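You operate a simulated robot arm through the tools that you are given. There is no shell and no other tool. Be economical: measure what you need, move in short steps, check, and stop when the job is done.

You run a simulated two-armed robot. Do the job below in one go: nothing can be reset, and whatever is moved stays where it is left.

## Task
Put the yellow wax pot on top of the sludge bin. Pick up the skimmer with one hand, pass it to the other hand and put it on the top of the press bench. Do these in any order.

Only the result counts: the job must be done as asked and must still hold three seconds after the hand-in. Knocking over, shifting, dropping, spilling or breaking anything else fails it.

## Robot
Two 7-joint arms with two-finger parallel grippers on one trunk, on a base that drives. Base frame: it is fixed to the floor where the robot stands at the start and does not move with it; the origin is under the middle of the robot, x ahead of it, y to its left, z up; the surface under the hand at the start is at about z = 0.85. Units: m, degrees, N and s.
The left shoulder is at the start at [0.08, 0.131, 0.947], the right one opposite. With the tool pointing down near the work surface each hand reaches from about 0.4 to 0.86 m from the robot's upright axis, wherever it stands, measured 20 degrees to its own side. Places, roughly: skimmer [2, -2.25, 1]; sludge bin [-1.25, 4.5, 1]; top of the press bench [0.4, 1.8, 0.8]. Payload 1.57 kg a hand.
The tool frame of a hand sits at the grasp point between the pads (the TCP): z along the fingers, y along the line on which they close. The tips reach 0.03 m beyond it. Largest opening 0.11 m; finger width 0.024, thickness 0.012; the body of the gripper, 0.048 by 0.112 m, starts 0.078 m behind the TCP.
Orientation is that of the tool frame in the base frame, as a unit quaternion [x, y, z, w]. With the fingers straight down and closing along the base's y, the tool's x points along the base's -x, its y along +y and its z along -z.

## Interface
- The arms move only by the tool drive_tool. It takes "left_steps", "right_steps" or both (then of equal length, played together; a hand with none holds still); each is a list that holds one entry, the list of rows, each a list of 7 numbers: the opening in per cent of the stroke, from 0 (shut) to 100 (fully open), then the shift along the base's x, y, z in units of 50 mm (1.0 is 50 mm), then the turn, a rotation vector about the base's x, y, z in units of 6 degrees (1.0 is 6 degrees). In form: [[[jaw, tx, ty, tz, ax, ay, az], ...]]. A call has 1 to 20 rows; each row shifts and turns the commanded pose from where the row before left it. A call with a number of a shift or a turn outside -1 to 1 is refused whole. Each row takes 0.2 s and may step no farther than 0.05 m and 8.6 degrees from the row before; otherwise, or with a gripper value out of range, the whole call is refused. Where a pose cannot be reached the arm comes as near as it can. A force on the tool above 40 N (or 10 N above the force at the start of the call, whichever is more), or a blocked arm, ends the call early, and 0.2 s more pass. Each finger travels about 0.108 m/s and halts on what it meets, pressing with about 26 N; the grip force reading is that of the motor and also rises with nothing between the fingers. The clock runs only during rows and for 0.2 s after the last one: add rows that do not move to give the fingers time. It gives the time, the measured TCP pose, the force on the tool (base axes), the opening and the grip force at its end, in the units of the frame above (readings bear some noise), with the torque about the TCP (base axes, N m) and any sound that the robot's microphone picked up.
- Cameras (640 x 400 px; columns grow to the right, rows downward): "scene" is now at [-0.0577, 0.0398, 1.4259]; the picture's right is [0.42, -0.91, -0.00], its down [-0.46, -0.21, -0.86] and it looks along [0.78, 0.36, -0.50] (base axes); focal length 254 px, centre (320, 200). "left" rides on the left gripper at [0.07, -0.016, -0.141] in its tool frame; the picture's right is [0.23, 0.97, 0.00], its down [-0.86, 0.20, -0.48] and it looks along [-0.47, 0.11, 0.88] (tool axes); focal length 222 px, centre (320, 200). "right" rides on the right gripper at [0.07, 0.016, -0.141] in its tool frame; the picture's right is [-0.23, 0.97, 0.00], its down [-0.86, -0.20, -0.48] and it looks along [-0.47, -0.11, 0.88] (tool axes); focal length 222 px, centre (320, 200). There is no depth. A picture from a camera that has moved, and an enlarged one, comes with that camera's place and axes in the base frame and with its lens.
- snapshot(camera): a new picture of that camera. The clock stands still meanwhile.
- base_move(legs): drives the robot by 1 to 6 legs, each [ahead, left, turn to the left] in m, m and degrees, along the robot's own axes; the way and the turn of a leg run together, so that a leg with both is an arc; at most 1.5 m and 180 degrees a leg. The arms and the cameras ride along, it lands a little off, and it stops where it bumps. It gives what a move gives.
- pan_tilt(pan, tilt): turns the head with the scene camera to pan (to the left, within 109 degrees either way) and tilt (down, from -29 to 69), counted from straight ahead of the robot. It gives what a move gives.
- zoom(camera, box): a new picture of the part [left, top, right, bottom] of that camera's present view, enlarged. The clock stands still meanwhile.
- hand_in(): hands the job in; it is judged then, once.

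Go step by step. Nothing tells you exact positions but the pictures and the camera data: compare them with the known pose of the tool, close in by small moves and look again before you grip or let go. The budget is 165 turns and 138 pictures, counting those below and the enlarged ones. Unless the task says otherwise, let go and move clear before handing in, and close with one line.

The tools are called after "Emit:" as name(argument=value, ...) on one line, values as JSON. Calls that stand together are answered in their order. drive_tool: Moves the arms, as the interface text tells. Its arguments: {"type":"object","properties":{"left_steps":{"type":"array","items":{"type":"array","items":{"type":"array","items":{"type":"number"}}}},"right_steps":{"type":"array","items":{"type":"array","items":{"type":"array","items":{"type":"number"}}}}},"required":[]} The other tools are called the same way: base_move (legs) drives the base; pan_tilt (pan, tilt) turns the head that bears the scene camera; snapshot (camera) takes a picture; zoom (camera, box) takes an enlarged picture of a part of a camera's view; hand_in () hands the job in.

At the start:

```text
time_s: 0.0
left_ee_pos: [0.6242, 0.2649, 1.1573]
left_tool_rot: [0.001, 1.0, 0.0, 0.0]
left_wrist_force: [0.5, 0.1, 1.1]
left_wrist_torque: [0.0, 0.0, 0.02]
left_width: 0.1099
left_finger_force: 0.1
right_ee_pos: [0.5623, -0.2016, 1.149]
right_tool_rot: [0.0, 1.0, 0.001, 0.0]
right_wrist_force: [0.2, -0.1, 0.0]
right_wrist_torque: [0.03, -0.02, -0.01]
right_width: 0.11
right_finger_force: 0.1
robot x, y, heading: [-0.0046, 0.0037, -0.2]
head pan, tilt: [24.9, 30.2]
```

scene: 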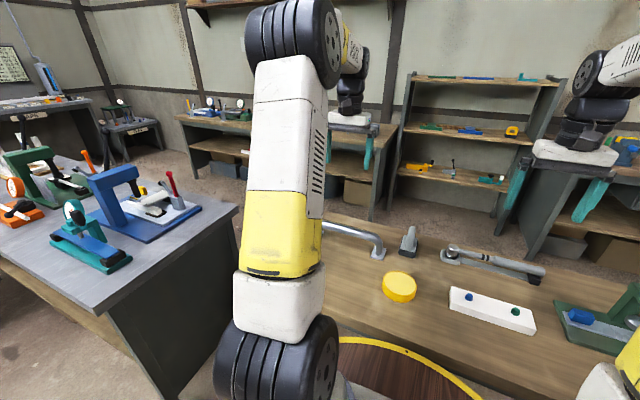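
right: 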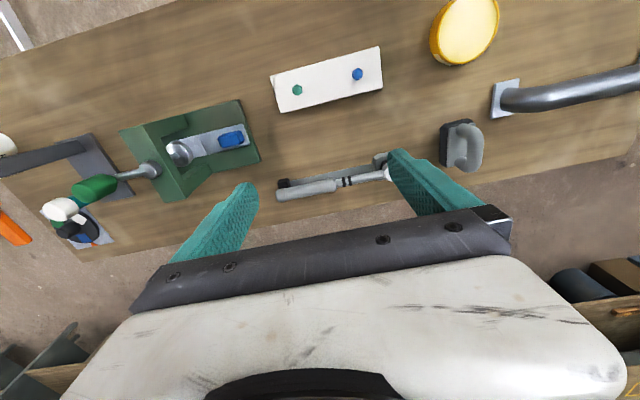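
left: 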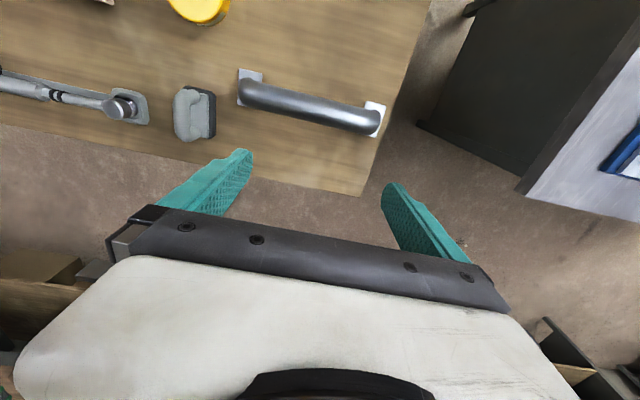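

I see a bench ahead with a yellow round thing (probably the wax pot) and a blue-tool bench to the left. I'll look around with the head first.

Emit:
pan_tilt(pan=0, tilt=45)

Emit:
snapshot(camera="scene")

Emit:
pan_tilt(pan=-50, tilt=20)

Emit:
snapshot(camera="scene")

Emit:
pan_tilt(pan=80, tilt=20)

Emit:
snapshot(camera="scene")

```text
time_s: 0.9
left_ee_pos: [0.6241, 0.265, 1.1597]
left_tool_rot: [0.0, 1.0, 0.0, 0.0]
left_wrist_force: [-0.1, -0.7, -0.4]
left_wrist_torque: [-0.01, 0.01, 0.0]
left_width: 0.1102
left_finger_force: 0.0
right_ee_pos: [0.5618, -0.2013, 1.15]
right_tool_rot: [0.001, 1.0, 0.0, 0.0]
right_wrist_force: [-0.1, 0.3, 0.2]
right_wrist_torque: [0.0, 0.01, -0.02]
right_width: 0.1099
right_finger_force: 0.1
robot x, y, heading: [0.0011, -0.0, 0.2]
head pan, tilt: [0.0, 45.0]
```

```text
134 pictures are left
camera scene: at [-0.0584, 0.0019, 1.4036], right [0.0, -1.0, 0.0], down [-0.71, 0.0, -0.71], along [0.71, 0.0, -0.71], focal length 254 px, centre (320, 200)
```

scene: 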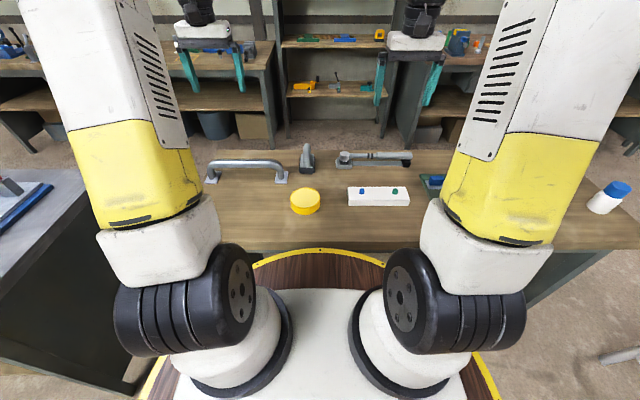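

```text
time_s: 2.1
left_ee_pos: [0.6238, 0.2662, 1.1584]
left_tool_rot: [-0.001, 1.0, 0.0, 0.001]
left_wrist_force: [0.0, -0.1, -0.2]
left_wrist_torque: [0.0, 0.01, 0.01]
left_width: 0.1099
left_finger_force: 0.0
right_ee_pos: [0.5616, -0.2018, 1.1502]
right_tool_rot: [0.0, 1.0, 0.001, 0.0]
right_wrist_force: [-0.2, 0.0, 0.3]
right_wrist_torque: [-0.01, 0.0, -0.02]
right_width: 0.1104
right_finger_force: 0.1
robot x, y, heading: [-0.0002, -0.0008, 0.1]
head pan, tilt: [-50.0, 20.0]
```

```text
133 pictures are left
camera scene: at [-0.0798, -0.0695, 1.4422], right [-0.77, -0.64, 0.0], down [-0.22, 0.26, -0.94], along [0.6, -0.72, -0.34], focal length 254 px, centre (320, 200)
```

scene: 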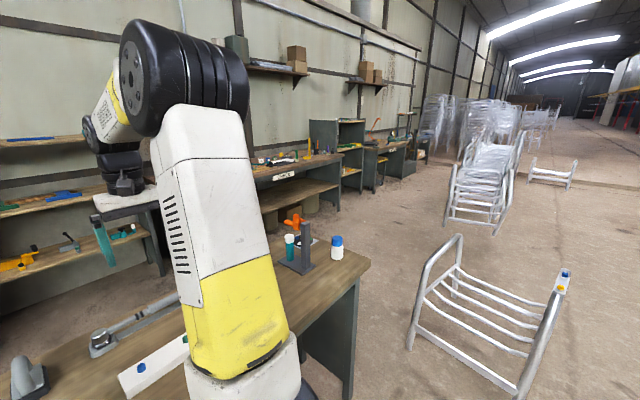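

```text
time_s: 4.2
left_ee_pos: [0.6241, 0.2647, 1.1593]
left_tool_rot: [0.0, 1.0, 0.0, 0.0]
left_wrist_force: [-0.5, 0.5, 0.1]
left_wrist_torque: [0.0, 0.02, 0.05]
left_width: 0.1102
left_finger_force: 0.0
right_ee_pos: [0.5621, -0.2015, 1.151]
right_tool_rot: [0.0, 1.0, 0.001, 0.0]
right_wrist_force: [0.4, -0.3, 0.2]
right_wrist_torque: [0.0, 0.02, 0.02]
right_width: 0.1099
right_finger_force: 0.0
robot x, y, heading: [-0.0018, 0.0013, 0.3]
head pan, tilt: [80.0, 20.0]
```

```text
132 pictures are left
camera scene: at [-0.1235, 0.0935, 1.4423], right [0.98, -0.17, 0.0], down [-0.06, -0.34, -0.94], along [0.16, 0.93, -0.34], focal length 254 px, centre (320, 200)
```

scene: 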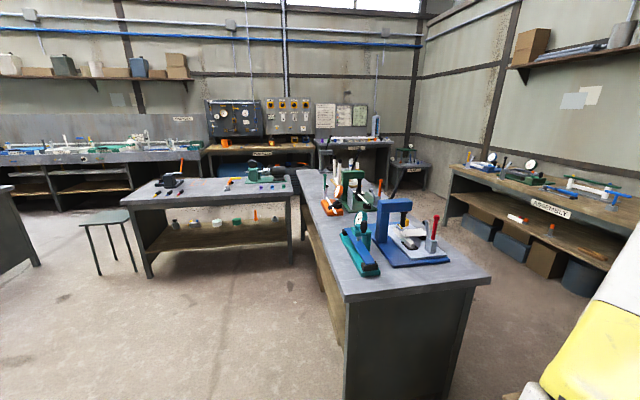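

The press bench is the grey one to the left. I'll zoom on the far places: sludge bin direction, skimmer direction, and the yellow object.

Emit:
zoom(camera="scene", box=[120, 80, 320, 205])

Emit:
zoom(camera="scene", box=[300, 150, 500, 275])

Emit:
pan_tilt(pan=-50, tilt=20)

Emit:
zoom(camera="scene", box=[230, 100, 430, 225])

```text
3.20 times, centred on (220, 142) of scene
camera zoom: at [-0.1235, 0.0935, 1.4423], right [0.98, -0.17, 0.0], down [-0.06, -0.34, -0.94], along [0.16, 0.93, -0.34], focal length 812 px, centre (640, 384)
```

zoom: 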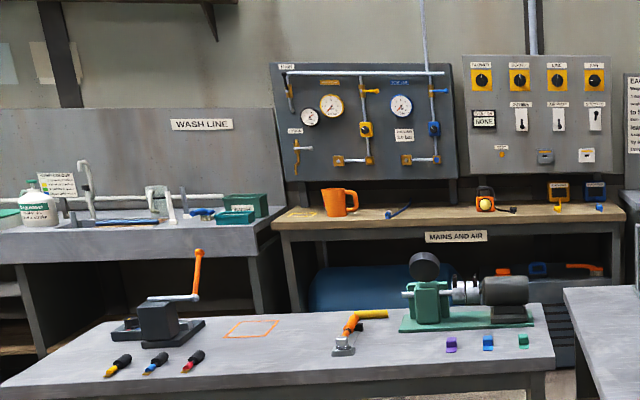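

```text
3.20 times, centred on (400, 212) of scene
camera zoom: at [-0.1235, 0.0935, 1.4423], right [0.98, -0.17, 0.0], down [-0.06, -0.34, -0.94], along [0.16, 0.93, -0.34], focal length 812 px, centre (64, 160)
```

zoom: 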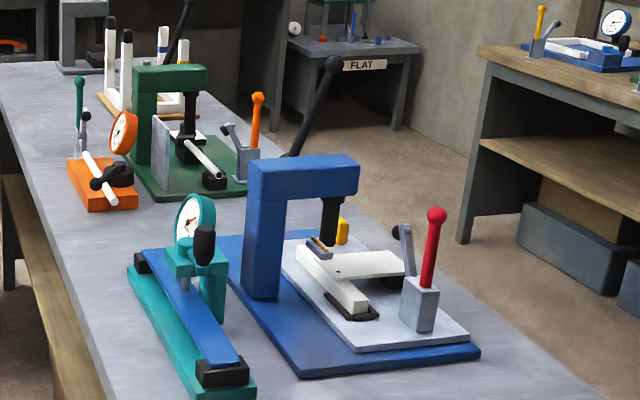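

```text
time_s: 6.3
left_ee_pos: [0.6236, 0.2648, 1.1579]
left_tool_rot: [0.001, 1.0, -0.001, 0.0]
left_wrist_force: [0.1, 0.2, -0.3]
left_wrist_torque: [-0.02, 0.01, 0.03]
left_width: 0.11
left_finger_force: 0.1
right_ee_pos: [0.5618, -0.2023, 1.1511]
right_tool_rot: [0.0, 1.0, 0.0, 0.0]
right_wrist_force: [-0.4, -0.6, -0.6]
right_wrist_torque: [0.03, -0.03, 0.04]
right_width: 0.1096
right_finger_force: 0.0
robot x, y, heading: [0.0009, -0.0, -0.1]
head pan, tilt: [-50.0, 20.0]
```

```text
3.20 times, centred on (330, 162) of scene
camera zoom: at [-0.0798, -0.0695, 1.4423], right [-0.77, -0.64, 0.0], down [-0.22, 0.26, -0.94], along [0.6, -0.72, -0.34], focal length 812 px, centre (288, 320)
```

zoom: 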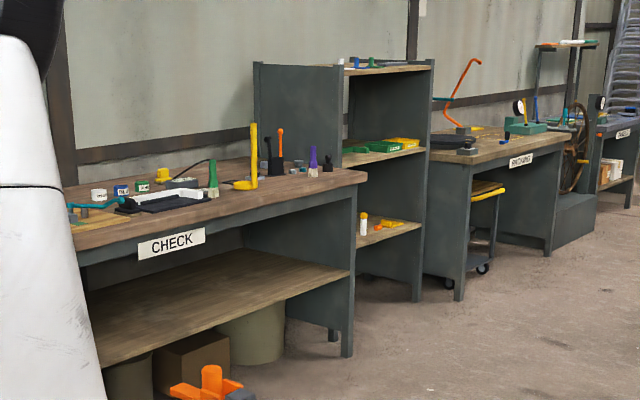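

The skimmer may be the yellow upright tool on the CHECK bench. Next I check the yellow disk in front and look at other places (right/back).

Emit:
pan_tilt(pan=0, tilt=45)

Emit:
zoom(camera="scene", box=[200, 130, 440, 280])

Emit:
pan_tilt(pan=0, tilt=10)

Emit:
snapshot(camera="scene")

Emit:
pan_tilt(pan=-105, tilt=20)

Emit:
snapshot(camera="scene")

```text
time_s: 7.5
left_ee_pos: [0.6247, 0.2658, 1.1588]
left_tool_rot: [0.0, 1.0, 0.0, 0.0]
left_wrist_force: [0.1, -0.4, 0.5]
left_wrist_torque: [0.04, 0.0, -0.02]
left_width: 0.1101
left_finger_force: 0.0
right_ee_pos: [0.5626, -0.2012, 1.1493]
right_tool_rot: [0.001, 1.0, 0.0, 0.0]
right_wrist_force: [0.5, 0.0, 0.6]
right_wrist_torque: [0.0, 0.01, 0.0]
right_width: 0.1102
right_finger_force: 0.1
robot x, y, heading: [-0.003, -0.0001, -0.1]
head pan, tilt: [0.0, 45.0]
```

```text
2.67 times, centred on (320, 205) of scene
camera zoom: at [-0.0584, 0.0018, 1.4036], right [0.0, -1.0, 0.0], down [-0.71, 0.0, -0.71], along [0.71, 0.0, -0.71], focal length 677 px, centre (320, 187)
```

zoom: 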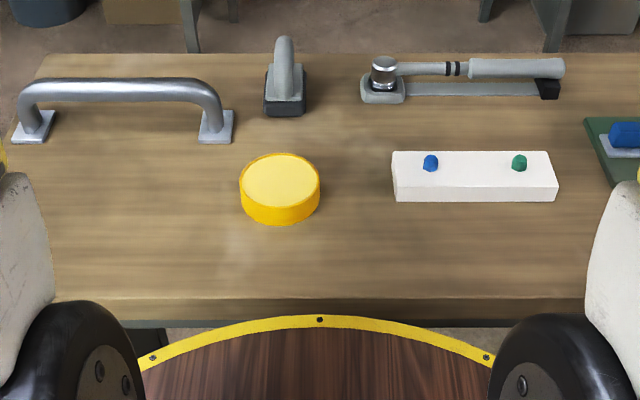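

```text
time_s: 8.5
left_ee_pos: [0.6236, 0.2652, 1.1585]
left_tool_rot: [0.0, 1.0, 0.001, 0.0]
left_wrist_force: [0.2, 0.8, -0.2]
left_wrist_torque: [-0.02, -0.01, 0.0]
left_width: 0.1101
left_finger_force: 0.1
right_ee_pos: [0.5637, -0.2016, 1.15]
right_tool_rot: [0.0, 1.0, -0.001, 0.0]
right_wrist_force: [0.0, -0.6, -0.7]
right_wrist_torque: [-0.02, -0.03, 0.0]
right_width: 0.1098
right_finger_force: 0.1
robot x, y, heading: [0.0003, 0.0003, -0.0]
head pan, tilt: [0.0, 10.0]
```

```text
127 pictures are left
camera scene: at [-0.0467, 0.0018, 1.4585], right [0.0, -1.0, 0.0], down [-0.17, 0.0, -0.98], along [0.98, 0.0, -0.17], focal length 254 px, centre (320, 200)
```

scene: 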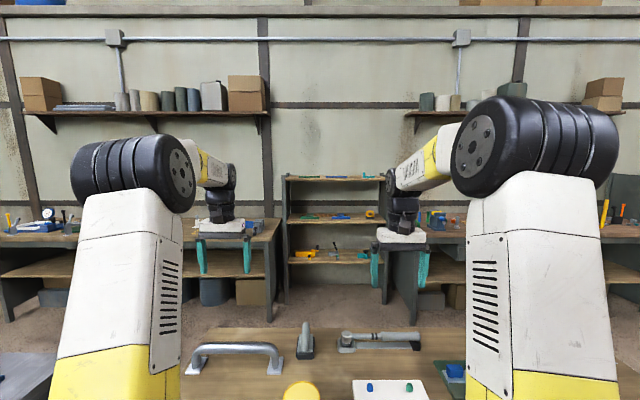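

```text
time_s: 10.3
left_ee_pos: [0.6238, 0.2658, 1.159]
left_tool_rot: [0.0, 1.0, -0.001, 0.0]
left_wrist_force: [-0.9, 0.7, -1.1]
left_wrist_torque: [0.0, 0.03, -0.02]
left_width: 0.1098
left_finger_force: 0.0
right_ee_pos: [0.5624, -0.2012, 1.15]
right_tool_rot: [0.0, 1.0, 0.0, -0.001]
right_wrist_force: [0.3, 0.0, 0.2]
right_wrist_torque: [0.0, -0.01, -0.01]
right_width: 0.11
right_finger_force: 0.0
robot x, y, heading: [0.0023, -0.0029, 0.1]
head pan, tilt: [-105.0, 20.0]
```

```text
126 pictures are left
camera scene: at [-0.1638, -0.0882, 1.4423], right [-0.97, 0.26, 0.0], down [0.09, 0.33, -0.94], along [-0.24, -0.91, -0.34], focal length 254 px, centre (320, 200)
```

scene: 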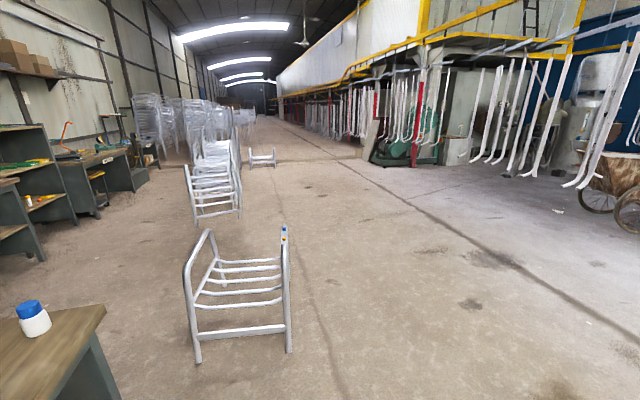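

The yellow disk is taken as the wax pot, at about [0.47, 0.046], top z≈0.88, about 9 cm across. I'll move the left hand above it and look.

Emit:
drive_tool(left_steps=[[[100, -0.5, -0.73, -0.36, 0, 0, 0], [100, -0.5, -0.73, -0.36, 0, 0, 0], [100, -0.5, -0.73, -0.36, 0, 0, 0], [100, -0.5, -0.73, -0.36, 0, 0, 0], [100, -0.5, -0.73, -0.36, 0, 0, 0], [100, -0.5, -0.73, -0.36, 0, 0, 0], [100, 0, 0, 0, 0, 0, 0]]], right_steps=[[[100, 0, -0.4, 0, 0, 0, 0], [100, 0, -0.4, 0, 0, 0, 0], [100, 0, -0.4, 0, 0, 0, 0], [100, 0, -0.4, 0, 0, 0, 0], [100, 0, -0.4, 0, 0, 0, 0], [100, 0, 0, 0, 0, 0, 0], [100, 0, 0, 0, 0, 0, 0]]])

Emit:
snapshot(camera="left")

Emit:
pan_tilt(pan=0, tilt=45)

Emit:
snapshot(camera="scene")

```text
time_s: 11.9
left_ee_pos: [0.4724, 0.0457, 1.0468]
left_tool_rot: [-0.001, 1.0, -0.001, 0.001]
left_wrist_force: [0.2, 0.2, 0.2]
left_wrist_torque: [0.04, 0.01, -0.03]
left_width: 0.11
left_finger_force: 0.0
right_ee_pos: [0.5627, -0.3003, 1.1472]
right_tool_rot: [0.0, 1.0, 0.0, 0.0]
right_wrist_force: [-0.3, 0.8, -1.0]
right_wrist_torque: [0.03, 0.01, 0.02]
right_width: 0.11
right_finger_force: 0.0
robot x, y, heading: [-0.0006, 0.0012, 0.1]
head pan, tilt: [-105.0, 20.0]
```

```text
125 pictures are left
camera left: at [0.4025, 0.0296, 1.1891], right [-0.23, 0.97, 0.0], down [0.86, 0.2, 0.48], along [0.47, 0.11, -0.88], focal length 222 px, centre (320, 200)
```

left: 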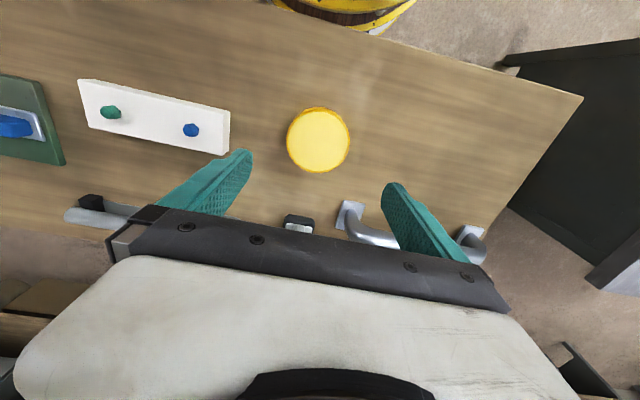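

```text
time_s: 13.7
left_ee_pos: [0.4716, 0.046, 1.0472]
left_tool_rot: [0.0, 1.0, 0.0, -0.001]
left_wrist_force: [0.2, 0.3, -0.8]
left_wrist_torque: [-0.01, 0.0, -0.02]
left_width: 0.11
left_finger_force: 0.0
right_ee_pos: [0.5626, -0.3026, 1.1476]
right_tool_rot: [0.0, 1.0, 0.001, 0.001]
right_wrist_force: [0.1, 0.0, -0.5]
right_wrist_torque: [0.04, -0.01, 0.01]
right_width: 0.1101
right_finger_force: 0.1
robot x, y, heading: [0.0013, -0.0027, -0.2]
head pan, tilt: [0.0, 45.0]
```

```text
124 pictures are left
camera scene: at [-0.0584, 0.0017, 1.4036], right [0.0, -1.0, 0.0], down [-0.71, 0.0, -0.71], along [0.71, 0.0, -0.71], focal length 254 px, centre (320, 200)
```

scene: 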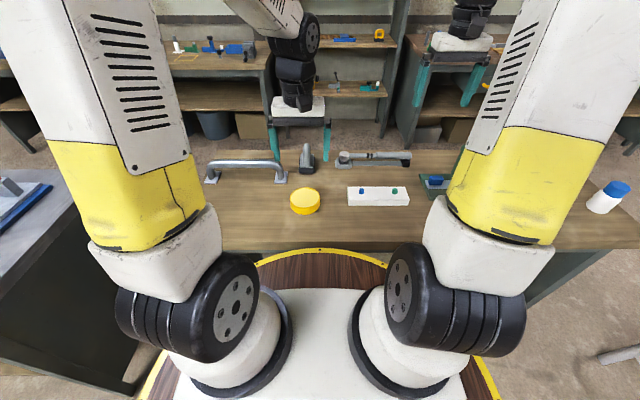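

Both views agree on the pot at [0.475, 0.045]. Descending partway.

Emit:
drive_tool(left_steps=[[[100, 0.05, 0, -0.8, 0, 0, 0], [100, 0, 0, -0.8, 0, 0, 0], [100, 0, 0, -0.7, 0, 0, 0], [100, 0, 0, 0, 0, 0, 0]]])

Emit:
snapshot(camera="left")

Emit:
zoom(camera="scene", box=[240, 130, 400, 230])

```text
time_s: 14.7
left_ee_pos: [0.4754, 0.046, 0.9321]
left_tool_rot: [0.0, 1.0, 0.001, 0.001]
left_wrist_force: [0.3, 0.6, 0.8]
left_wrist_torque: [0.04, -0.01, -0.01]
left_width: 0.1098
left_finger_force: 0.1
right_ee_pos: [0.564, -0.3, 1.148]
right_tool_rot: [0.0, 1.0, -0.001, 0.0]
right_wrist_force: [0.9, 0.3, 0.4]
right_wrist_torque: [0.02, 0.03, 0.01]
right_width: 0.1099
right_finger_force: 0.0
robot x, y, heading: [0.0049, -0.001, 0.2]
head pan, tilt: [0.0, 45.0]
```

```text
123 pictures are left
camera left: at [0.4067, 0.0309, 1.0736], right [-0.23, 0.97, 0.0], down [0.86, 0.2, 0.48], along [0.47, 0.11, -0.88], focal length 222 px, centre (320, 200)
```

left: 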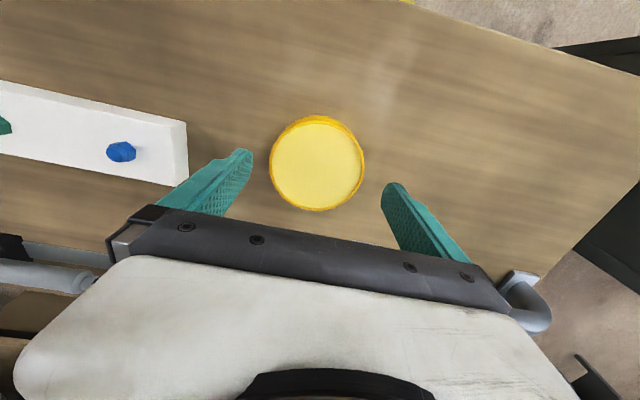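

```text
4.00 times, centred on (320, 180) of scene
camera zoom: at [-0.0584, 0.0018, 1.4036], right [0.0, -1.0, 0.0], down [-0.71, 0.0, -0.71], along [0.71, 0.0, -0.71], focal length 1016 px, centre (320, 280)
```

zoom: 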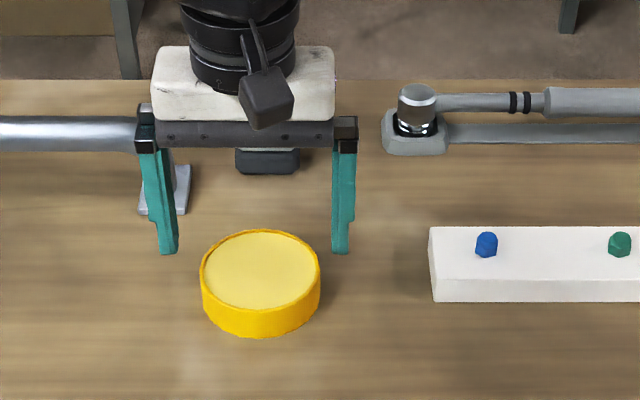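

Well centred. Descending to grip height and closing.

Emit:
drive_tool(left_steps=[[[100, -0.04, -0.03, -0.45, 0, 0, 0], [100, 0, 0, -0.43, 0, 0, 0], [100, 0, 0, 0, 0, 0, 0]]])

Emit:
zoom(camera="scene", box=[240, 130, 400, 230])

```text
time_s: 15.5
left_ee_pos: [0.4744, 0.0458, 0.8915]
left_tool_rot: [0.0, 1.0, 0.0, 0.001]
left_wrist_force: [-0.7, 0.2, -0.2]
left_wrist_torque: [0.04, 0.01, -0.02]
left_width: 0.11
left_finger_force: 0.2
right_ee_pos: [0.5643, -0.3014, 1.1478]
right_tool_rot: [-0.001, 1.0, -0.001, 0.0]
right_wrist_force: [-0.1, -0.3, 0.1]
right_wrist_torque: [-0.02, 0.02, 0.01]
right_width: 0.11
right_finger_force: 0.0
robot x, y, heading: [0.0007, 0.0003, -0.3]
head pan, tilt: [0.0, 45.0]
```

```text
4.00 times, centred on (320, 180) of scene
camera zoom: at [-0.0584, 0.0018, 1.4036], right [0.0, -1.0, 0.0], down [-0.71, 0.0, -0.71], along [0.71, 0.0, -0.71], focal length 1016 px, centre (320, 280)
```

zoom: 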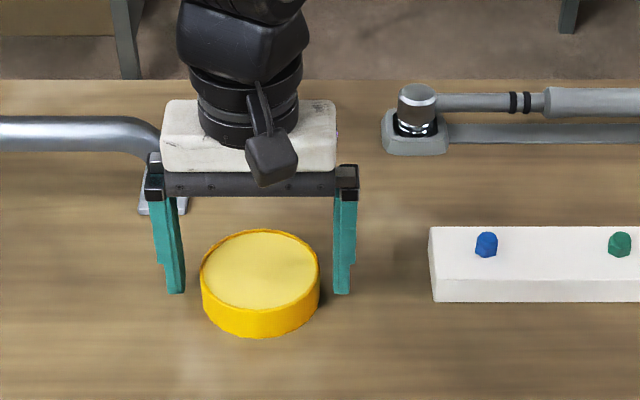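

Tips sit a few mm above the table around the pot. Closing.

Emit:
drive_tool(left_steps=[[[60, 0, 0, 0, 0, 0, 0], [60, 0, 0, 0, 0, 0, 0], [60, 0, 0, 0, 0, 0, 0], [60, 0, 0, 0, 0, 0, 0]]])

Emit:
zoom(camera="scene", box=[240, 130, 400, 230])

```text
time_s: 16.5
left_ee_pos: [0.4758, 0.0443, 0.8927]
left_tool_rot: [0.0, 1.0, 0.0, 0.001]
left_wrist_force: [-0.1, -0.3, 0.2]
left_wrist_torque: [0.0, -0.01, -0.02]
left_width: 0.0864
left_finger_force: 25.6
right_ee_pos: [0.5625, -0.3016, 1.1475]
right_tool_rot: [0.0, 1.0, 0.001, 0.0]
right_wrist_force: [-0.1, 0.4, -0.4]
right_wrist_torque: [0.0, -0.01, -0.01]
right_width: 0.1101
right_finger_force: 0.0
robot x, y, heading: [0.0017, 0.0004, -0.2]
head pan, tilt: [0.0, 45.0]
```

```text
4.00 times, centred on (320, 180) of scene
camera zoom: at [-0.0584, 0.0017, 1.4036], right [0.0, -1.0, 0.0], down [-0.71, 0.0, -0.71], along [0.71, 0.0, -0.71], focal length 1016 px, centre (320, 280)
```

zoom: 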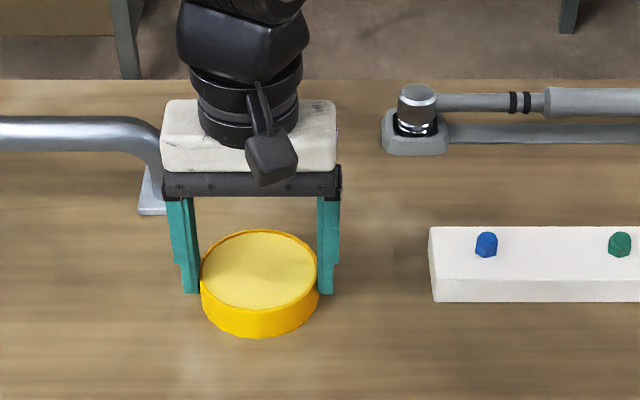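

Gripped (86 mm). Lifting and checking.

Emit:
drive_tool(left_steps=[[[60, 0, 0, 0.4, 0, 0, 0], [60, 0, 0, 0.8, 0, 0, 0], [60, 0, 0, 0.9, 0, 0, 0], [60, 0, 0, 0.9, 0, 0, 0], [60, 0, 0, 0.9, 0, 0, 0], [60, 0, 0, 0.9, 0, 0, 0], [60, 0, 0, 0.5, 0, 0, 0], [60, 0, 0, 0, 0, 0, 0]]])

Emit:
snapshot(camera="scene")

```text
time_s: 18.3
left_ee_pos: [0.4745, 0.0441, 1.1535]
left_tool_rot: [0.0, 1.0, 0.0, 0.0]
left_wrist_force: [0.5, 0.6, -2.8]
left_wrist_torque: [0.01, 0.0, 0.03]
left_width: 0.0867
left_finger_force: 25.7
right_ee_pos: [0.5631, -0.3023, 1.1474]
right_tool_rot: [0.0, 1.0, 0.0, 0.0]
right_wrist_force: [0.0, -0.7, 0.4]
right_wrist_torque: [-0.01, 0.02, -0.01]
right_width: 0.1098
right_finger_force: 0.0
robot x, y, heading: [-0.0019, 0.002, 0.2]
head pan, tilt: [0.0, 45.0]
```

```text
119 pictures are left
camera scene: at [-0.0584, 0.0018, 1.4036], right [0.0, -1.0, 0.0], down [-0.71, 0.0, -0.71], along [0.71, 0.0, -0.71], focal length 254 px, centre (320, 200)
```

scene: 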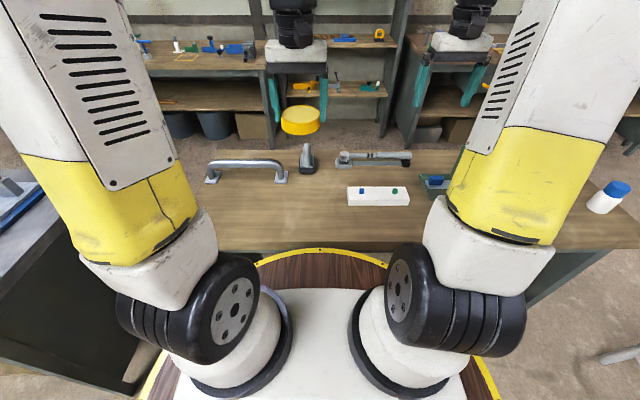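

Pot is in hand. Now I'll back off, turn left and look toward the wash line.

Emit:
base_move(legs=[[-0.5, 0, 0], [0, 0, 90], [0.3, 0.4, 0]])

Emit:
pan_tilt(pan=0, tilt=15)

Emit:
snapshot(camera="scene")

Emit:
pan_tilt(pan=50, tilt=20)

Emit:
snapshot(camera="scene")

```text
time_s: 27.7
left_ee_pos: [-0.9747, 0.7588, 1.1537]
left_tool_rot: [0.715, -0.699, 0.001, 0.0]
left_wrist_force: [0.1, 0.2, -2.5]
left_wrist_torque: [0.01, 0.03, 0.0]
left_width: 0.0867
left_finger_force: 25.8
right_ee_pos: [-0.633, 0.8563, 1.148]
right_tool_rot: [0.714, -0.7, 0.0, 0.0]
right_wrist_force: [0.5, 0.7, -0.5]
right_wrist_torque: [-0.01, -0.02, 0.0]
right_width: 0.1098
right_finger_force: 0.0
robot x, y, heading: [-0.9238, 0.2901, 91.0]
head pan, tilt: [0.0, 45.0]
```

```text
time_s: 28.7
left_ee_pos: [-0.9755, 0.7605, 1.1532]
left_tool_rot: [0.714, -0.7, 0.001, 0.0]
left_wrist_force: [0.5, 0.3, -2.2]
left_wrist_torque: [-0.04, -0.01, -0.03]
left_width: 0.0864
left_finger_force: 26.0
right_ee_pos: [-0.6325, 0.8555, 1.1478]
right_tool_rot: [0.714, -0.7, 0.0, -0.001]
right_wrist_force: [0.8, 0.1, -0.2]
right_wrist_torque: [-0.02, -0.01, 0.03]
right_width: 0.11
right_finger_force: 0.2
robot x, y, heading: [-0.9186, 0.2884, 91.2]
head pan, tilt: [0.0, 15.0]
```

```text
118 pictures are left
camera scene: at [-0.9211, 0.2423, 1.4503], right [1.0, 0.02, 0.0], down [0.01, -0.26, -0.97], along [-0.02, 0.97, -0.26], focal length 254 px, centre (320, 200)
```

scene: 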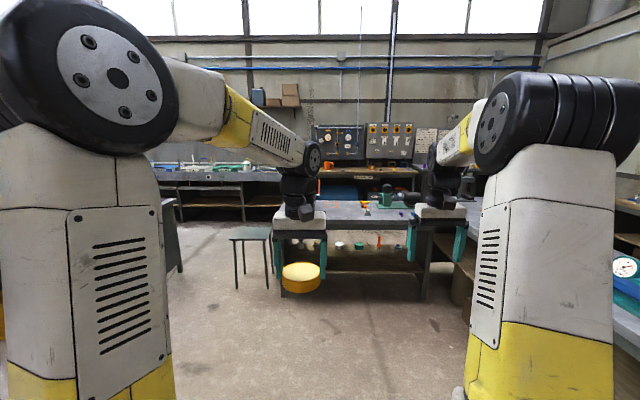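

```text
time_s: 29.9
left_ee_pos: [-0.9741, 0.7603, 1.1534]
left_tool_rot: [0.714, -0.7, 0.001, 0.0]
left_wrist_force: [0.1, 0.0, -2.7]
left_wrist_torque: [-0.01, 0.02, -0.02]
left_width: 0.0863
left_finger_force: 25.8
right_ee_pos: [-0.6327, 0.857, 1.1486]
right_tool_rot: [0.715, -0.699, 0.0, 0.0]
right_wrist_force: [0.4, 0.3, -0.8]
right_wrist_torque: [-0.01, -0.01, 0.01]
right_width: 0.1101
right_finger_force: 0.0
robot x, y, heading: [-0.9203, 0.2859, 91.1]
head pan, tilt: [50.0, 20.0]
```

```text
117 pictures are left
camera scene: at [-0.9917, 0.2073, 1.4423], right [0.63, 0.78, 0.0], down [0.27, -0.21, -0.94], along [-0.73, 0.59, -0.34], focal length 254 px, centre (320, 200)
```

scene: 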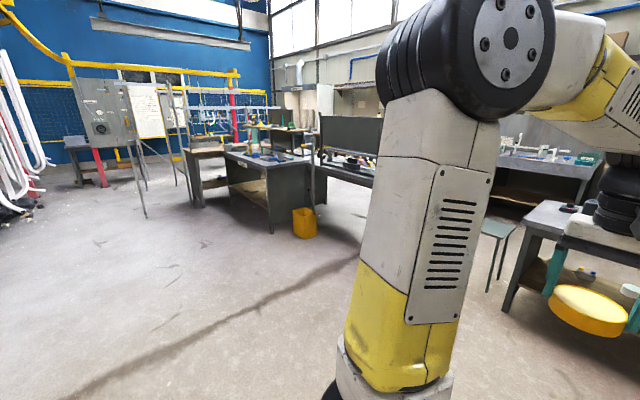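

A stool stands between bench and left bench; the passage seems about 0.65 m wide. I'll look down at my own footprint and move closer to view.

Emit:
pan_tilt(pan=0, tilt=69)

Emit:
snapshot(camera="scene")

Emit:
base_move(legs=[[0.5, 1.1, 0]])

Emit:
pan_tilt(pan=0, tilt=25)

Emit:
snapshot(camera="scene")

```text
time_s: 31.0
left_ee_pos: [-0.9757, 0.7597, 1.1528]
left_tool_rot: [0.714, -0.7, 0.0, 0.0]
left_wrist_force: [0.1, -0.3, -1.9]
left_wrist_torque: [-0.03, 0.01, 0.03]
left_width: 0.0864
left_finger_force: 25.8
right_ee_pos: [-0.631, 0.857, 1.1467]
right_tool_rot: [0.714, -0.7, 0.0, 0.0]
right_wrist_force: [0.1, -0.2, -0.1]
right_wrist_torque: [-0.03, 0.02, 0.01]
right_width: 0.1098
right_finger_force: 0.0
robot x, y, heading: [-0.923, 0.2871, 91.2]
head pan, tilt: [0.0, 68.8]
```

```text
116 pictures are left
camera scene: at [-0.9204, 0.2048, 1.3748], right [1.0, 0.02, 0.0], down [0.02, -0.93, -0.36], along [-0.01, 0.36, -0.93], focal length 254 px, centre (320, 200)
```

scene: 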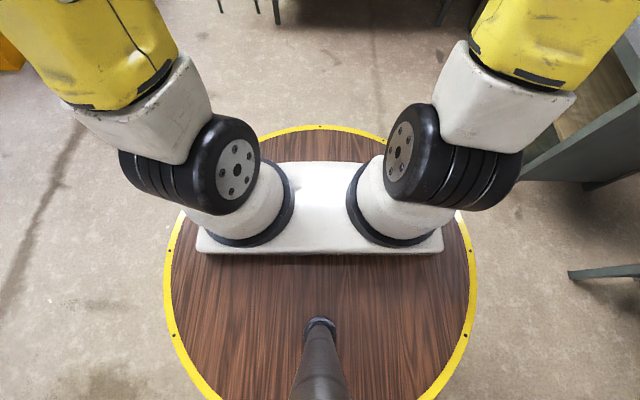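

```text
time_s: 37.0
left_ee_pos: [-2.0624, 1.2214, 1.1535]
left_tool_rot: [0.722, -0.692, 0.0, 0.0]
left_wrist_force: [-0.3, -0.2, -3.2]
left_wrist_torque: [-0.04, 0.01, 0.0]
left_width: 0.0863
left_finger_force: 25.9
right_ee_pos: [-1.7207, 1.3264, 1.1478]
right_tool_rot: [0.721, -0.693, 0.0, 0.0]
right_wrist_force: [0.5, 0.4, -0.7]
right_wrist_torque: [0.0, 0.02, -0.02]
right_width: 0.1099
right_finger_force: 0.1
robot x, y, heading: [-2.0024, 0.7521, 92.6]
head pan, tilt: [0.0, 68.8]
```

```text
time_s: 38.1
left_ee_pos: [-2.0604, 1.2208, 1.1526]
left_tool_rot: [0.722, -0.692, 0.001, 0.0]
left_wrist_force: [0.2, -0.3, -2.4]
left_wrist_torque: [-0.02, 0.02, -0.04]
left_width: 0.0868
left_finger_force: 26.0
right_ee_pos: [-1.7207, 1.3267, 1.1471]
right_tool_rot: [0.722, -0.692, 0.0, 0.0]
right_wrist_force: [-0.3, -0.2, -0.3]
right_wrist_torque: [0.01, 0.0, -0.03]
right_width: 0.1101
right_finger_force: 0.1
robot x, y, heading: [-1.9943, 0.7534, 92.2]
head pan, tilt: [0.0, 25.0]
```

```text
115 pictures are left
camera scene: at [-1.9959, 0.7047, 1.4341], right [1.0, 0.04, 0.0], down [0.02, -0.42, -0.91], along [-0.04, 0.91, -0.42], focal length 254 px, centre (320, 200)
```

scene: 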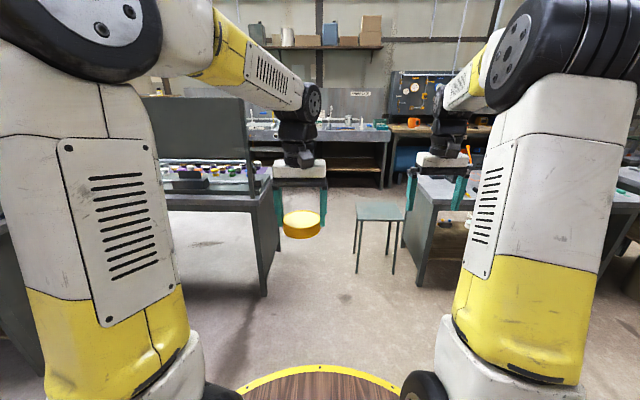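

The gap between the stool and left bench is about 0.67 m, close to my own width. I'll check my base with the hand cameras and look left for another path.

Emit:
snapshot(camera="right")

Emit:
pan_tilt(pan=60, tilt=15)

Emit:
snapshot(camera="scene")

```text
114 pictures are left
camera right: at [-1.7352, 1.2557, 1.2891], right [-0.98, 0.19, 0.0], down [0.16, 0.86, 0.48], along [0.09, 0.47, -0.88], focal length 222 px, centre (320, 200)
```

right: 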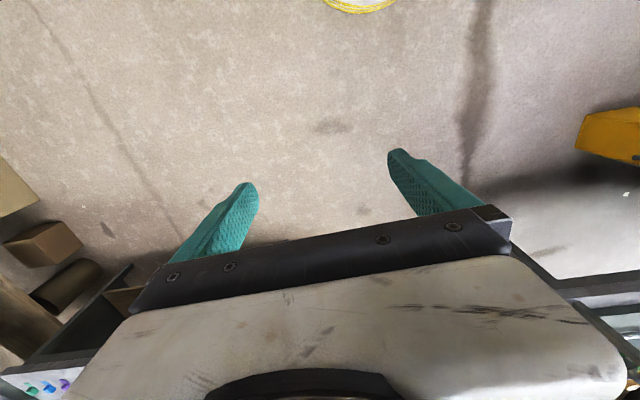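

```text
time_s: 39.4
left_ee_pos: [-2.0613, 1.2216, 1.1533]
left_tool_rot: [0.722, -0.692, 0.0, -0.001]
left_wrist_force: [-0.3, 0.0, -2.5]
left_wrist_torque: [-0.01, -0.02, -0.01]
left_width: 0.0865
left_finger_force: 26.1
right_ee_pos: [-1.7202, 1.3259, 1.1485]
right_tool_rot: [0.722, -0.692, 0.0, -0.001]
right_wrist_force: [-0.1, -0.3, 0.7]
right_wrist_torque: [-0.01, -0.02, 0.0]
right_width: 0.11
right_finger_force: 0.1
robot x, y, heading: [-2.0003, 0.752, 92.1]
head pan, tilt: [60.0, 15.0]
```

```text
113 pictures are left
camera scene: at [-2.0748, 0.656, 1.4504], right [0.46, 0.89, 0.0], down [0.23, -0.12, -0.97], along [-0.86, 0.45, -0.26], focal length 254 px, centre (320, 200)
```

scene: 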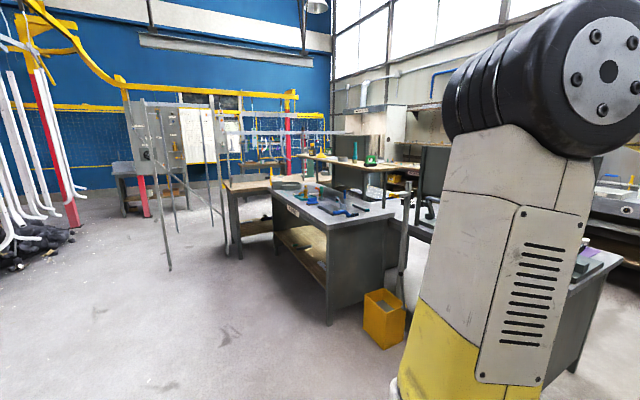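

I'll tip the right hand so that its camera sees my base and its footprint.

Emit:
drive_tool(right_steps=[[[100, 0, 0, 0, -1, 0, 0], [100, 0, 0, 0, -1, 0, 0], [100, 0, 0, 0, -1, 0, 0], [100, 0, 0, 0, -1, 0, 0], [100, 0, 0, 0, -1, 0, 0], [100, 0, 0, 0, -1, 0, 0], [100, 0, 0, 0, -1, 0, 0], [100, 0, 0, 0, -1, 0, 0]]])

Emit:
snapshot(camera="right")

```text
time_s: 41.2
left_ee_pos: [-2.0609, 1.2235, 1.1539]
left_tool_rot: [0.722, -0.692, 0.0, 0.0]
left_wrist_force: [0.0, -0.2, -2.4]
left_wrist_torque: [-0.04, -0.01, 0.01]
left_width: 0.0865
left_finger_force: 26.1
right_ee_pos: [-1.7227, 1.3206, 1.1495]
right_tool_rot: [0.69, -0.66, 0.207, 0.211]
right_wrist_force: [-0.2, 0.5, 0.9]
right_wrist_torque: [0.02, 0.01, -0.07]
right_width: 0.1099
right_finger_force: 0.0
right hand out of reach, approached as far as the arm can: row 6, 7, 8
robot x, y, heading: [-1.9976, 0.7512, 92.3]
head pan, tilt: [60.0, 15.0]
```

```text
112 pictures are left
camera right: at [-1.7389, 1.3433, 1.3063], right [-0.98, 0.15, -0.11], down [0.16, 0.98, -0.09], along [0.1, -0.11, -0.99], focal length 222 px, centre (320, 200)
```

right: 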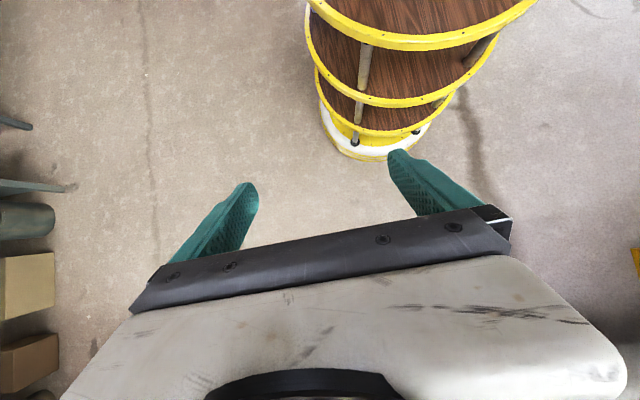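

The base is a stack of discs about 0.25–0.29 m in radius, so the gap is passable if I go through facing east and strafing. I'll restore the right hand and measure the gap more precisely.

Emit:
drive_tool(right_steps=[[[100, 0, 0, 0, 1, 0, 0], [100, 0, 0, 0, 1, 0, 0], [100, 0, 0, 0, 1, 0, 0], [100, 0, 0, 0, 1, 0, 0], [100, 0, 0, 0, 1, 0, 0], [100, 0, 0, 0, 0.7, 0, 0]]])

Emit:
base_move(legs=[[0, 0, -90], [0, 0.5, 0]])

Emit:
pan_tilt(pan=100, tilt=45)

Emit:
snapshot(camera="scene")

```text
time_s: 42.6
left_ee_pos: [-2.0616, 1.2216, 1.1538]
left_tool_rot: [0.722, -0.692, 0.0, 0.001]
left_wrist_force: [-0.4, 0.7, -2.5]
left_wrist_torque: [-0.03, 0.0, 0.01]
left_width: 0.0866
left_finger_force: 25.7
right_ee_pos: [-1.7239, 1.321, 1.151]
right_tool_rot: [0.722, -0.692, 0.004, -0.001]
right_wrist_force: [0.3, -0.1, -0.4]
right_wrist_torque: [-0.02, 0.01, 0.0]
right_width: 0.1098
right_finger_force: 0.0
robot x, y, heading: [-1.9975, 0.7523, 92.4]
head pan, tilt: [60.0, 15.0]
```

```text
time_s: 49.4
left_ee_pos: [-1.5532, 1.3199, 1.1543]
left_tool_rot: [-0.025, 1.0, 0.0, 0.0]
left_wrist_force: [-0.5, 0.4, -2.5]
left_wrist_torque: [0.0, -0.02, 0.0]
left_width: 0.0864
left_finger_force: 25.9
right_ee_pos: [-1.4511, 0.9839, 1.15]
right_tool_rot: [-0.027, 1.0, -0.005, -0.003]
right_wrist_force: [0.2, -0.2, 0.0]
right_wrist_torque: [-0.01, 0.03, 0.0]
right_width: 0.1098
right_finger_force: 0.0
robot x, y, heading: [-2.0241, 1.2512, 3.0]
head pan, tilt: [60.0, 15.0]
```

```text
time_s: 50.4
left_ee_pos: [-1.5533, 1.3202, 1.1537]
left_tool_rot: [-0.026, 1.0, 0.0, 0.0]
left_wrist_force: [0.9, -0.1, -1.8]
left_wrist_torque: [0.01, 0.03, -0.03]
left_width: 0.0865
left_finger_force: 25.7
right_ee_pos: [-1.45, 0.9825, 1.1497]
right_tool_rot: [-0.027, 1.0, -0.003, -0.002]
right_wrist_force: [-0.6, -0.7, 0.7]
right_wrist_torque: [0.0, 0.0, -0.01]
right_width: 0.11
right_finger_force: 0.1
robot x, y, heading: [-2.0203, 1.2525, 3.0]
head pan, tilt: [100.0, 45.0]
```

```text
111 pictures are left
camera scene: at [-2.1816, 1.325, 1.4037], right [0.97, 0.22, 0.0], down [0.16, -0.69, -0.71], along [-0.16, 0.69, -0.71], focal length 254 px, centre (320, 200)
```

scene: 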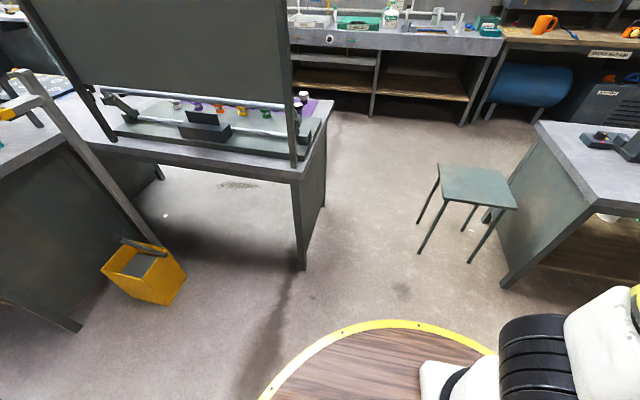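

The gap is too tight (about 0.61 m vs. my ~0.58 m width), so I'll go round the east side instead: past the south end of the pot bench and up the aisle at x≈1.25. Driving back that way.

Emit:
base_move(legs=[[0, 0, -3], [0.8, -0.8, 0], [0.7, -0.7, 0], [0.1, -1.3, 0]])

Emit:
pan_tilt(pan=0, tilt=25)

Emit:
snapshot(camera="scene")

```text
time_s: 65.0
left_ee_pos: [0.0326, -0.9545, 1.1521]
left_tool_rot: [-0.012, 1.0, 0.0, -0.001]
left_wrist_force: [0.2, 0.0, -1.8]
left_wrist_torque: [0.05, 0.03, 0.02]
left_width: 0.0863
left_finger_force: 25.8
right_ee_pos: [0.1252, -1.2942, 1.1497]
right_tool_rot: [-0.012, 1.0, -0.004, -0.003]
right_wrist_force: [-0.2, 0.3, -0.1]
right_wrist_torque: [0.04, 0.0, -0.02]
right_width: 0.1101
right_finger_force: 0.1
robot x, y, heading: [-0.4395, -1.0102, 1.1]
head pan, tilt: [100.0, 45.0]
stopped in leg 4: the robot was blocked; the commanded pose is now the measured one
```

```text
time_s: 66.8
left_ee_pos: [0.0315, -0.9553, 1.1527]
left_tool_rot: [-0.012, 1.0, 0.0, -0.001]
left_wrist_force: [-0.2, 0.1, -1.7]
left_wrist_torque: [-0.02, 0.03, 0.03]
left_width: 0.0868
left_finger_force: 26.7
right_ee_pos: [0.1252, -1.2945, 1.1507]
right_tool_rot: [-0.012, 1.0, -0.005, -0.003]
right_wrist_force: [-0.5, -0.2, -0.1]
right_wrist_torque: [-0.02, -0.02, 0.04]
right_width: 0.1098
right_finger_force: 0.0
robot x, y, heading: [-0.4402, -1.0077, 1.4]
head pan, tilt: [0.0, 25.0]
```

```text
110 pictures are left
camera scene: at [-0.4878, -1.0089, 1.4342], right [0.02, -1.0, 0.0], down [-0.42, -0.01, -0.91], along [0.91, 0.02, -0.42], focal length 254 px, centre (320, 200)
```

scene: 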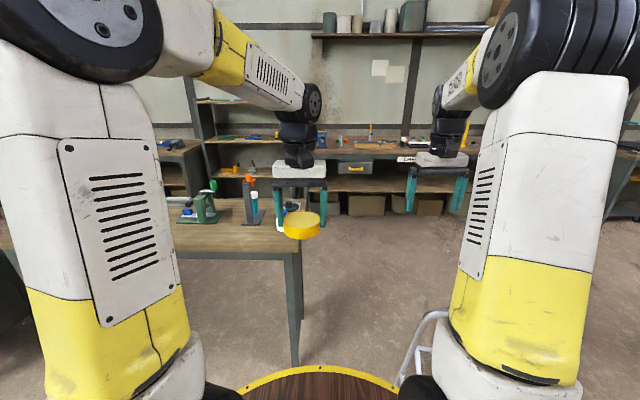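

I bumped the metal frame on the floor at my right; I'll ease away and look at it before planning around it.

Emit:
base_move(legs=[[-0.15, 0.12, 0]])

Emit:
pan_tilt(pan=-60, tilt=40)

Emit:
snapshot(camera="scene")

```text
time_s: 68.3
left_ee_pos: [-0.1225, -0.834, 1.1535]
left_tool_rot: [-0.015, 1.0, 0.0, 0.0]
left_wrist_force: [0.4, -0.5, -2.6]
left_wrist_torque: [-0.02, 0.05, 0.01]
left_width: 0.0865
left_finger_force: 25.7
right_ee_pos: [-0.0268, -1.1721, 1.1491]
right_tool_rot: [-0.015, 1.0, -0.004, -0.003]
right_wrist_force: [0.4, 0.3, 0.9]
right_wrist_torque: [0.01, 0.01, -0.02]
right_width: 0.1101
right_finger_force: 0.1
robot x, y, heading: [-0.5927, -0.8909, 1.9]
head pan, tilt: [0.0, 25.0]
```

```text
time_s: 69.6
left_ee_pos: [-0.1221, -0.8331, 1.1531]
left_tool_rot: [-0.015, 1.0, -0.001, 0.0]
left_wrist_force: [0.2, -0.1, -1.8]
left_wrist_torque: [-0.03, 0.03, -0.01]
left_width: 0.0866
left_finger_force: 26.1
right_ee_pos: [-0.0275, -1.1711, 1.1491]
right_tool_rot: [-0.015, 1.0, -0.005, -0.002]
right_wrist_force: [-0.5, -1.0, 0.3]
right_wrist_torque: [0.0, -0.04, 0.0]
right_width: 0.1098
right_finger_force: 0.2
robot x, y, heading: [-0.5947, -0.8873, 1.7]
head pan, tilt: [-60.0, 40.0]
```

```text
109 pictures are left
camera scene: at [-0.6891, -0.9653, 1.4109], right [-0.85, -0.53, 0.0], down [-0.34, 0.55, -0.77], along [0.4, -0.65, -0.64], focal length 254 px, centre (320, 200)
```

scene: 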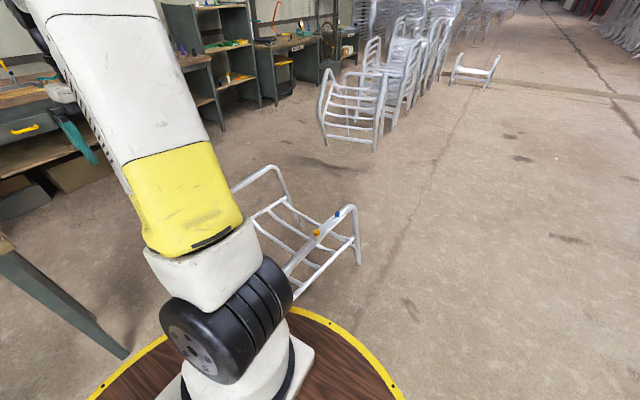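

The frame stands unmoved (sticker triangulates to the same spot) at about x −0.38..0.4, y −2.0..−1.28. I'll go around it on the west and south.

Emit:
base_move(legs=[[-0.3, 0, -1.8], [0, -0.9, 0], [0, -0.8, 0], [0.6, 0, 0]])

Emit:
pan_tilt(pan=0, tilt=25)

Emit:
snapshot(camera="scene")

```text
time_s: 82.8
left_ee_pos: [0.1656, -2.5612, 1.1525]
left_tool_rot: [0.004, 1.0, 0.0, 0.0]
left_wrist_force: [-0.4, -0.1, -1.7]
left_wrist_torque: [0.0, 0.0, 0.01]
left_width: 0.0866
left_finger_force: 25.9
right_ee_pos: [0.2469, -2.9033, 1.1499]
right_tool_rot: [0.004, 1.0, -0.005, -0.002]
right_wrist_force: [0.0, 0.5, 0.0]
right_wrist_torque: [-0.01, -0.02, -0.01]
right_width: 0.1103
right_finger_force: 0.0
robot x, y, heading: [-0.3131, -2.6022, -0.6]
head pan, tilt: [-60.0, 40.0]
```

```text
time_s: 84.1
left_ee_pos: [0.1644, -2.5617, 1.1522]
left_tool_rot: [0.004, 1.0, -0.001, 0.0]
left_wrist_force: [-1.3, -0.2, -2.8]
left_wrist_torque: [0.01, 0.01, -0.01]
left_width: 0.0868
left_finger_force: 26.0
right_ee_pos: [0.2478, -2.9035, 1.1491]
right_tool_rot: [0.004, 1.0, -0.004, -0.003]
right_wrist_force: [-0.3, -0.3, 0.2]
right_wrist_torque: [0.0, 0.01, -0.02]
right_width: 0.1097
right_finger_force: 0.0
robot x, y, heading: [-0.3091, -2.598, -0.4]
head pan, tilt: [0.0, 25.0]
```

```text
108 pictures are left
camera scene: at [-0.3563, -2.5986, 1.4342], right [-0.01, -1.0, 0.0], down [-0.42, 0.0, -0.91], along [0.91, -0.01, -0.42], focal length 254 px, centre (320, 200)
```

scene: 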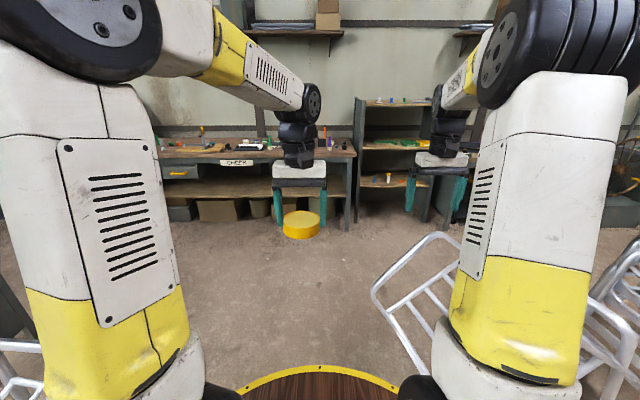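

Another frame lies to my right. I'll check the spacing on both sides before moving east.

Emit:
pan_tilt(pan=-45, tilt=45)

Emit:
snapshot(camera="scene")

Emit:
pan_tilt(pan=50, tilt=45)

Emit:
snapshot(camera="scene")

```text
time_s: 85.3
left_ee_pos: [0.1655, -2.5608, 1.1533]
left_tool_rot: [0.005, 1.0, 0.0, -0.002]
left_wrist_force: [-1.3, -1.0, -3.0]
left_wrist_torque: [0.0, 0.0, 0.01]
left_width: 0.0862
left_finger_force: 25.9
right_ee_pos: [0.2466, -2.9043, 1.151]
right_tool_rot: [0.004, 1.0, -0.004, -0.002]
right_wrist_force: [-0.4, 0.7, 0.0]
right_wrist_torque: [0.0, -0.02, 0.02]
right_width: 0.11
right_finger_force: 0.0
robot x, y, heading: [-0.3058, -2.5994, -0.5]
head pan, tilt: [-45.0, 45.0]
```

```text
107 pictures are left
camera scene: at [-0.3913, -2.6557, 1.4036], right [-0.71, -0.7, 0.0], down [-0.5, 0.5, -0.71], along [0.5, -0.5, -0.71], focal length 254 px, centre (320, 200)
```

scene: 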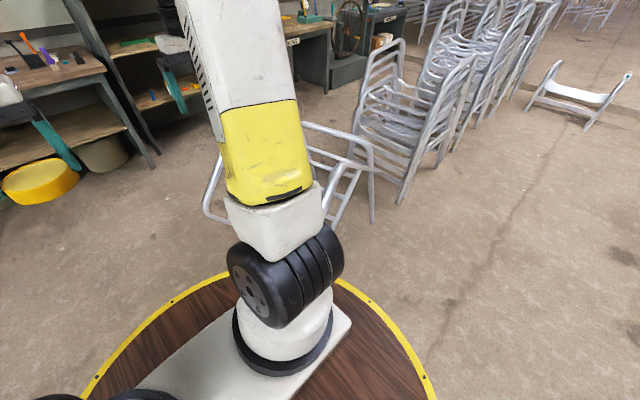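

```text
time_s: 87.0
left_ee_pos: [0.1656, -2.5608, 1.153]
left_tool_rot: [0.004, 1.0, 0.0, -0.001]
left_wrist_force: [-0.6, 0.3, -2.4]
left_wrist_torque: [-0.02, 0.0, 0.0]
left_width: 0.0868
left_finger_force: 26.1
right_ee_pos: [0.2461, -2.9031, 1.15]
right_tool_rot: [0.004, 1.0, -0.004, -0.002]
right_wrist_force: [-0.1, 0.4, 0.4]
right_wrist_torque: [0.01, 0.03, -0.02]
right_width: 0.1101
right_finger_force: 0.1
robot x, y, heading: [-0.3101, -2.6032, -0.5]
head pan, tilt: [50.0, 45.0]
```

```text
106 pictures are left
camera scene: at [-0.3956, -2.5359, 1.4036], right [0.76, -0.65, 0.0], down [-0.46, -0.54, -0.71], along [0.46, 0.54, -0.71], focal length 254 px, centre (320, 200)
```

scene: 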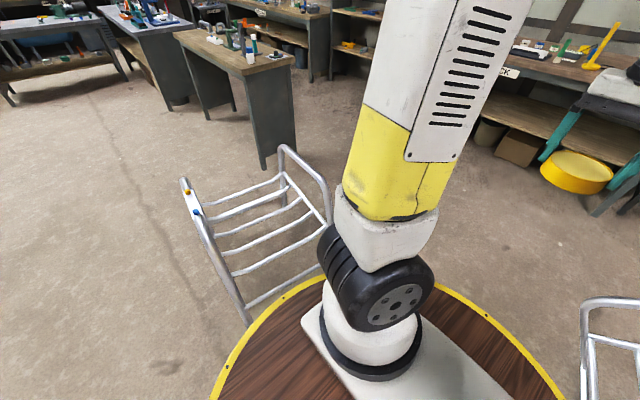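

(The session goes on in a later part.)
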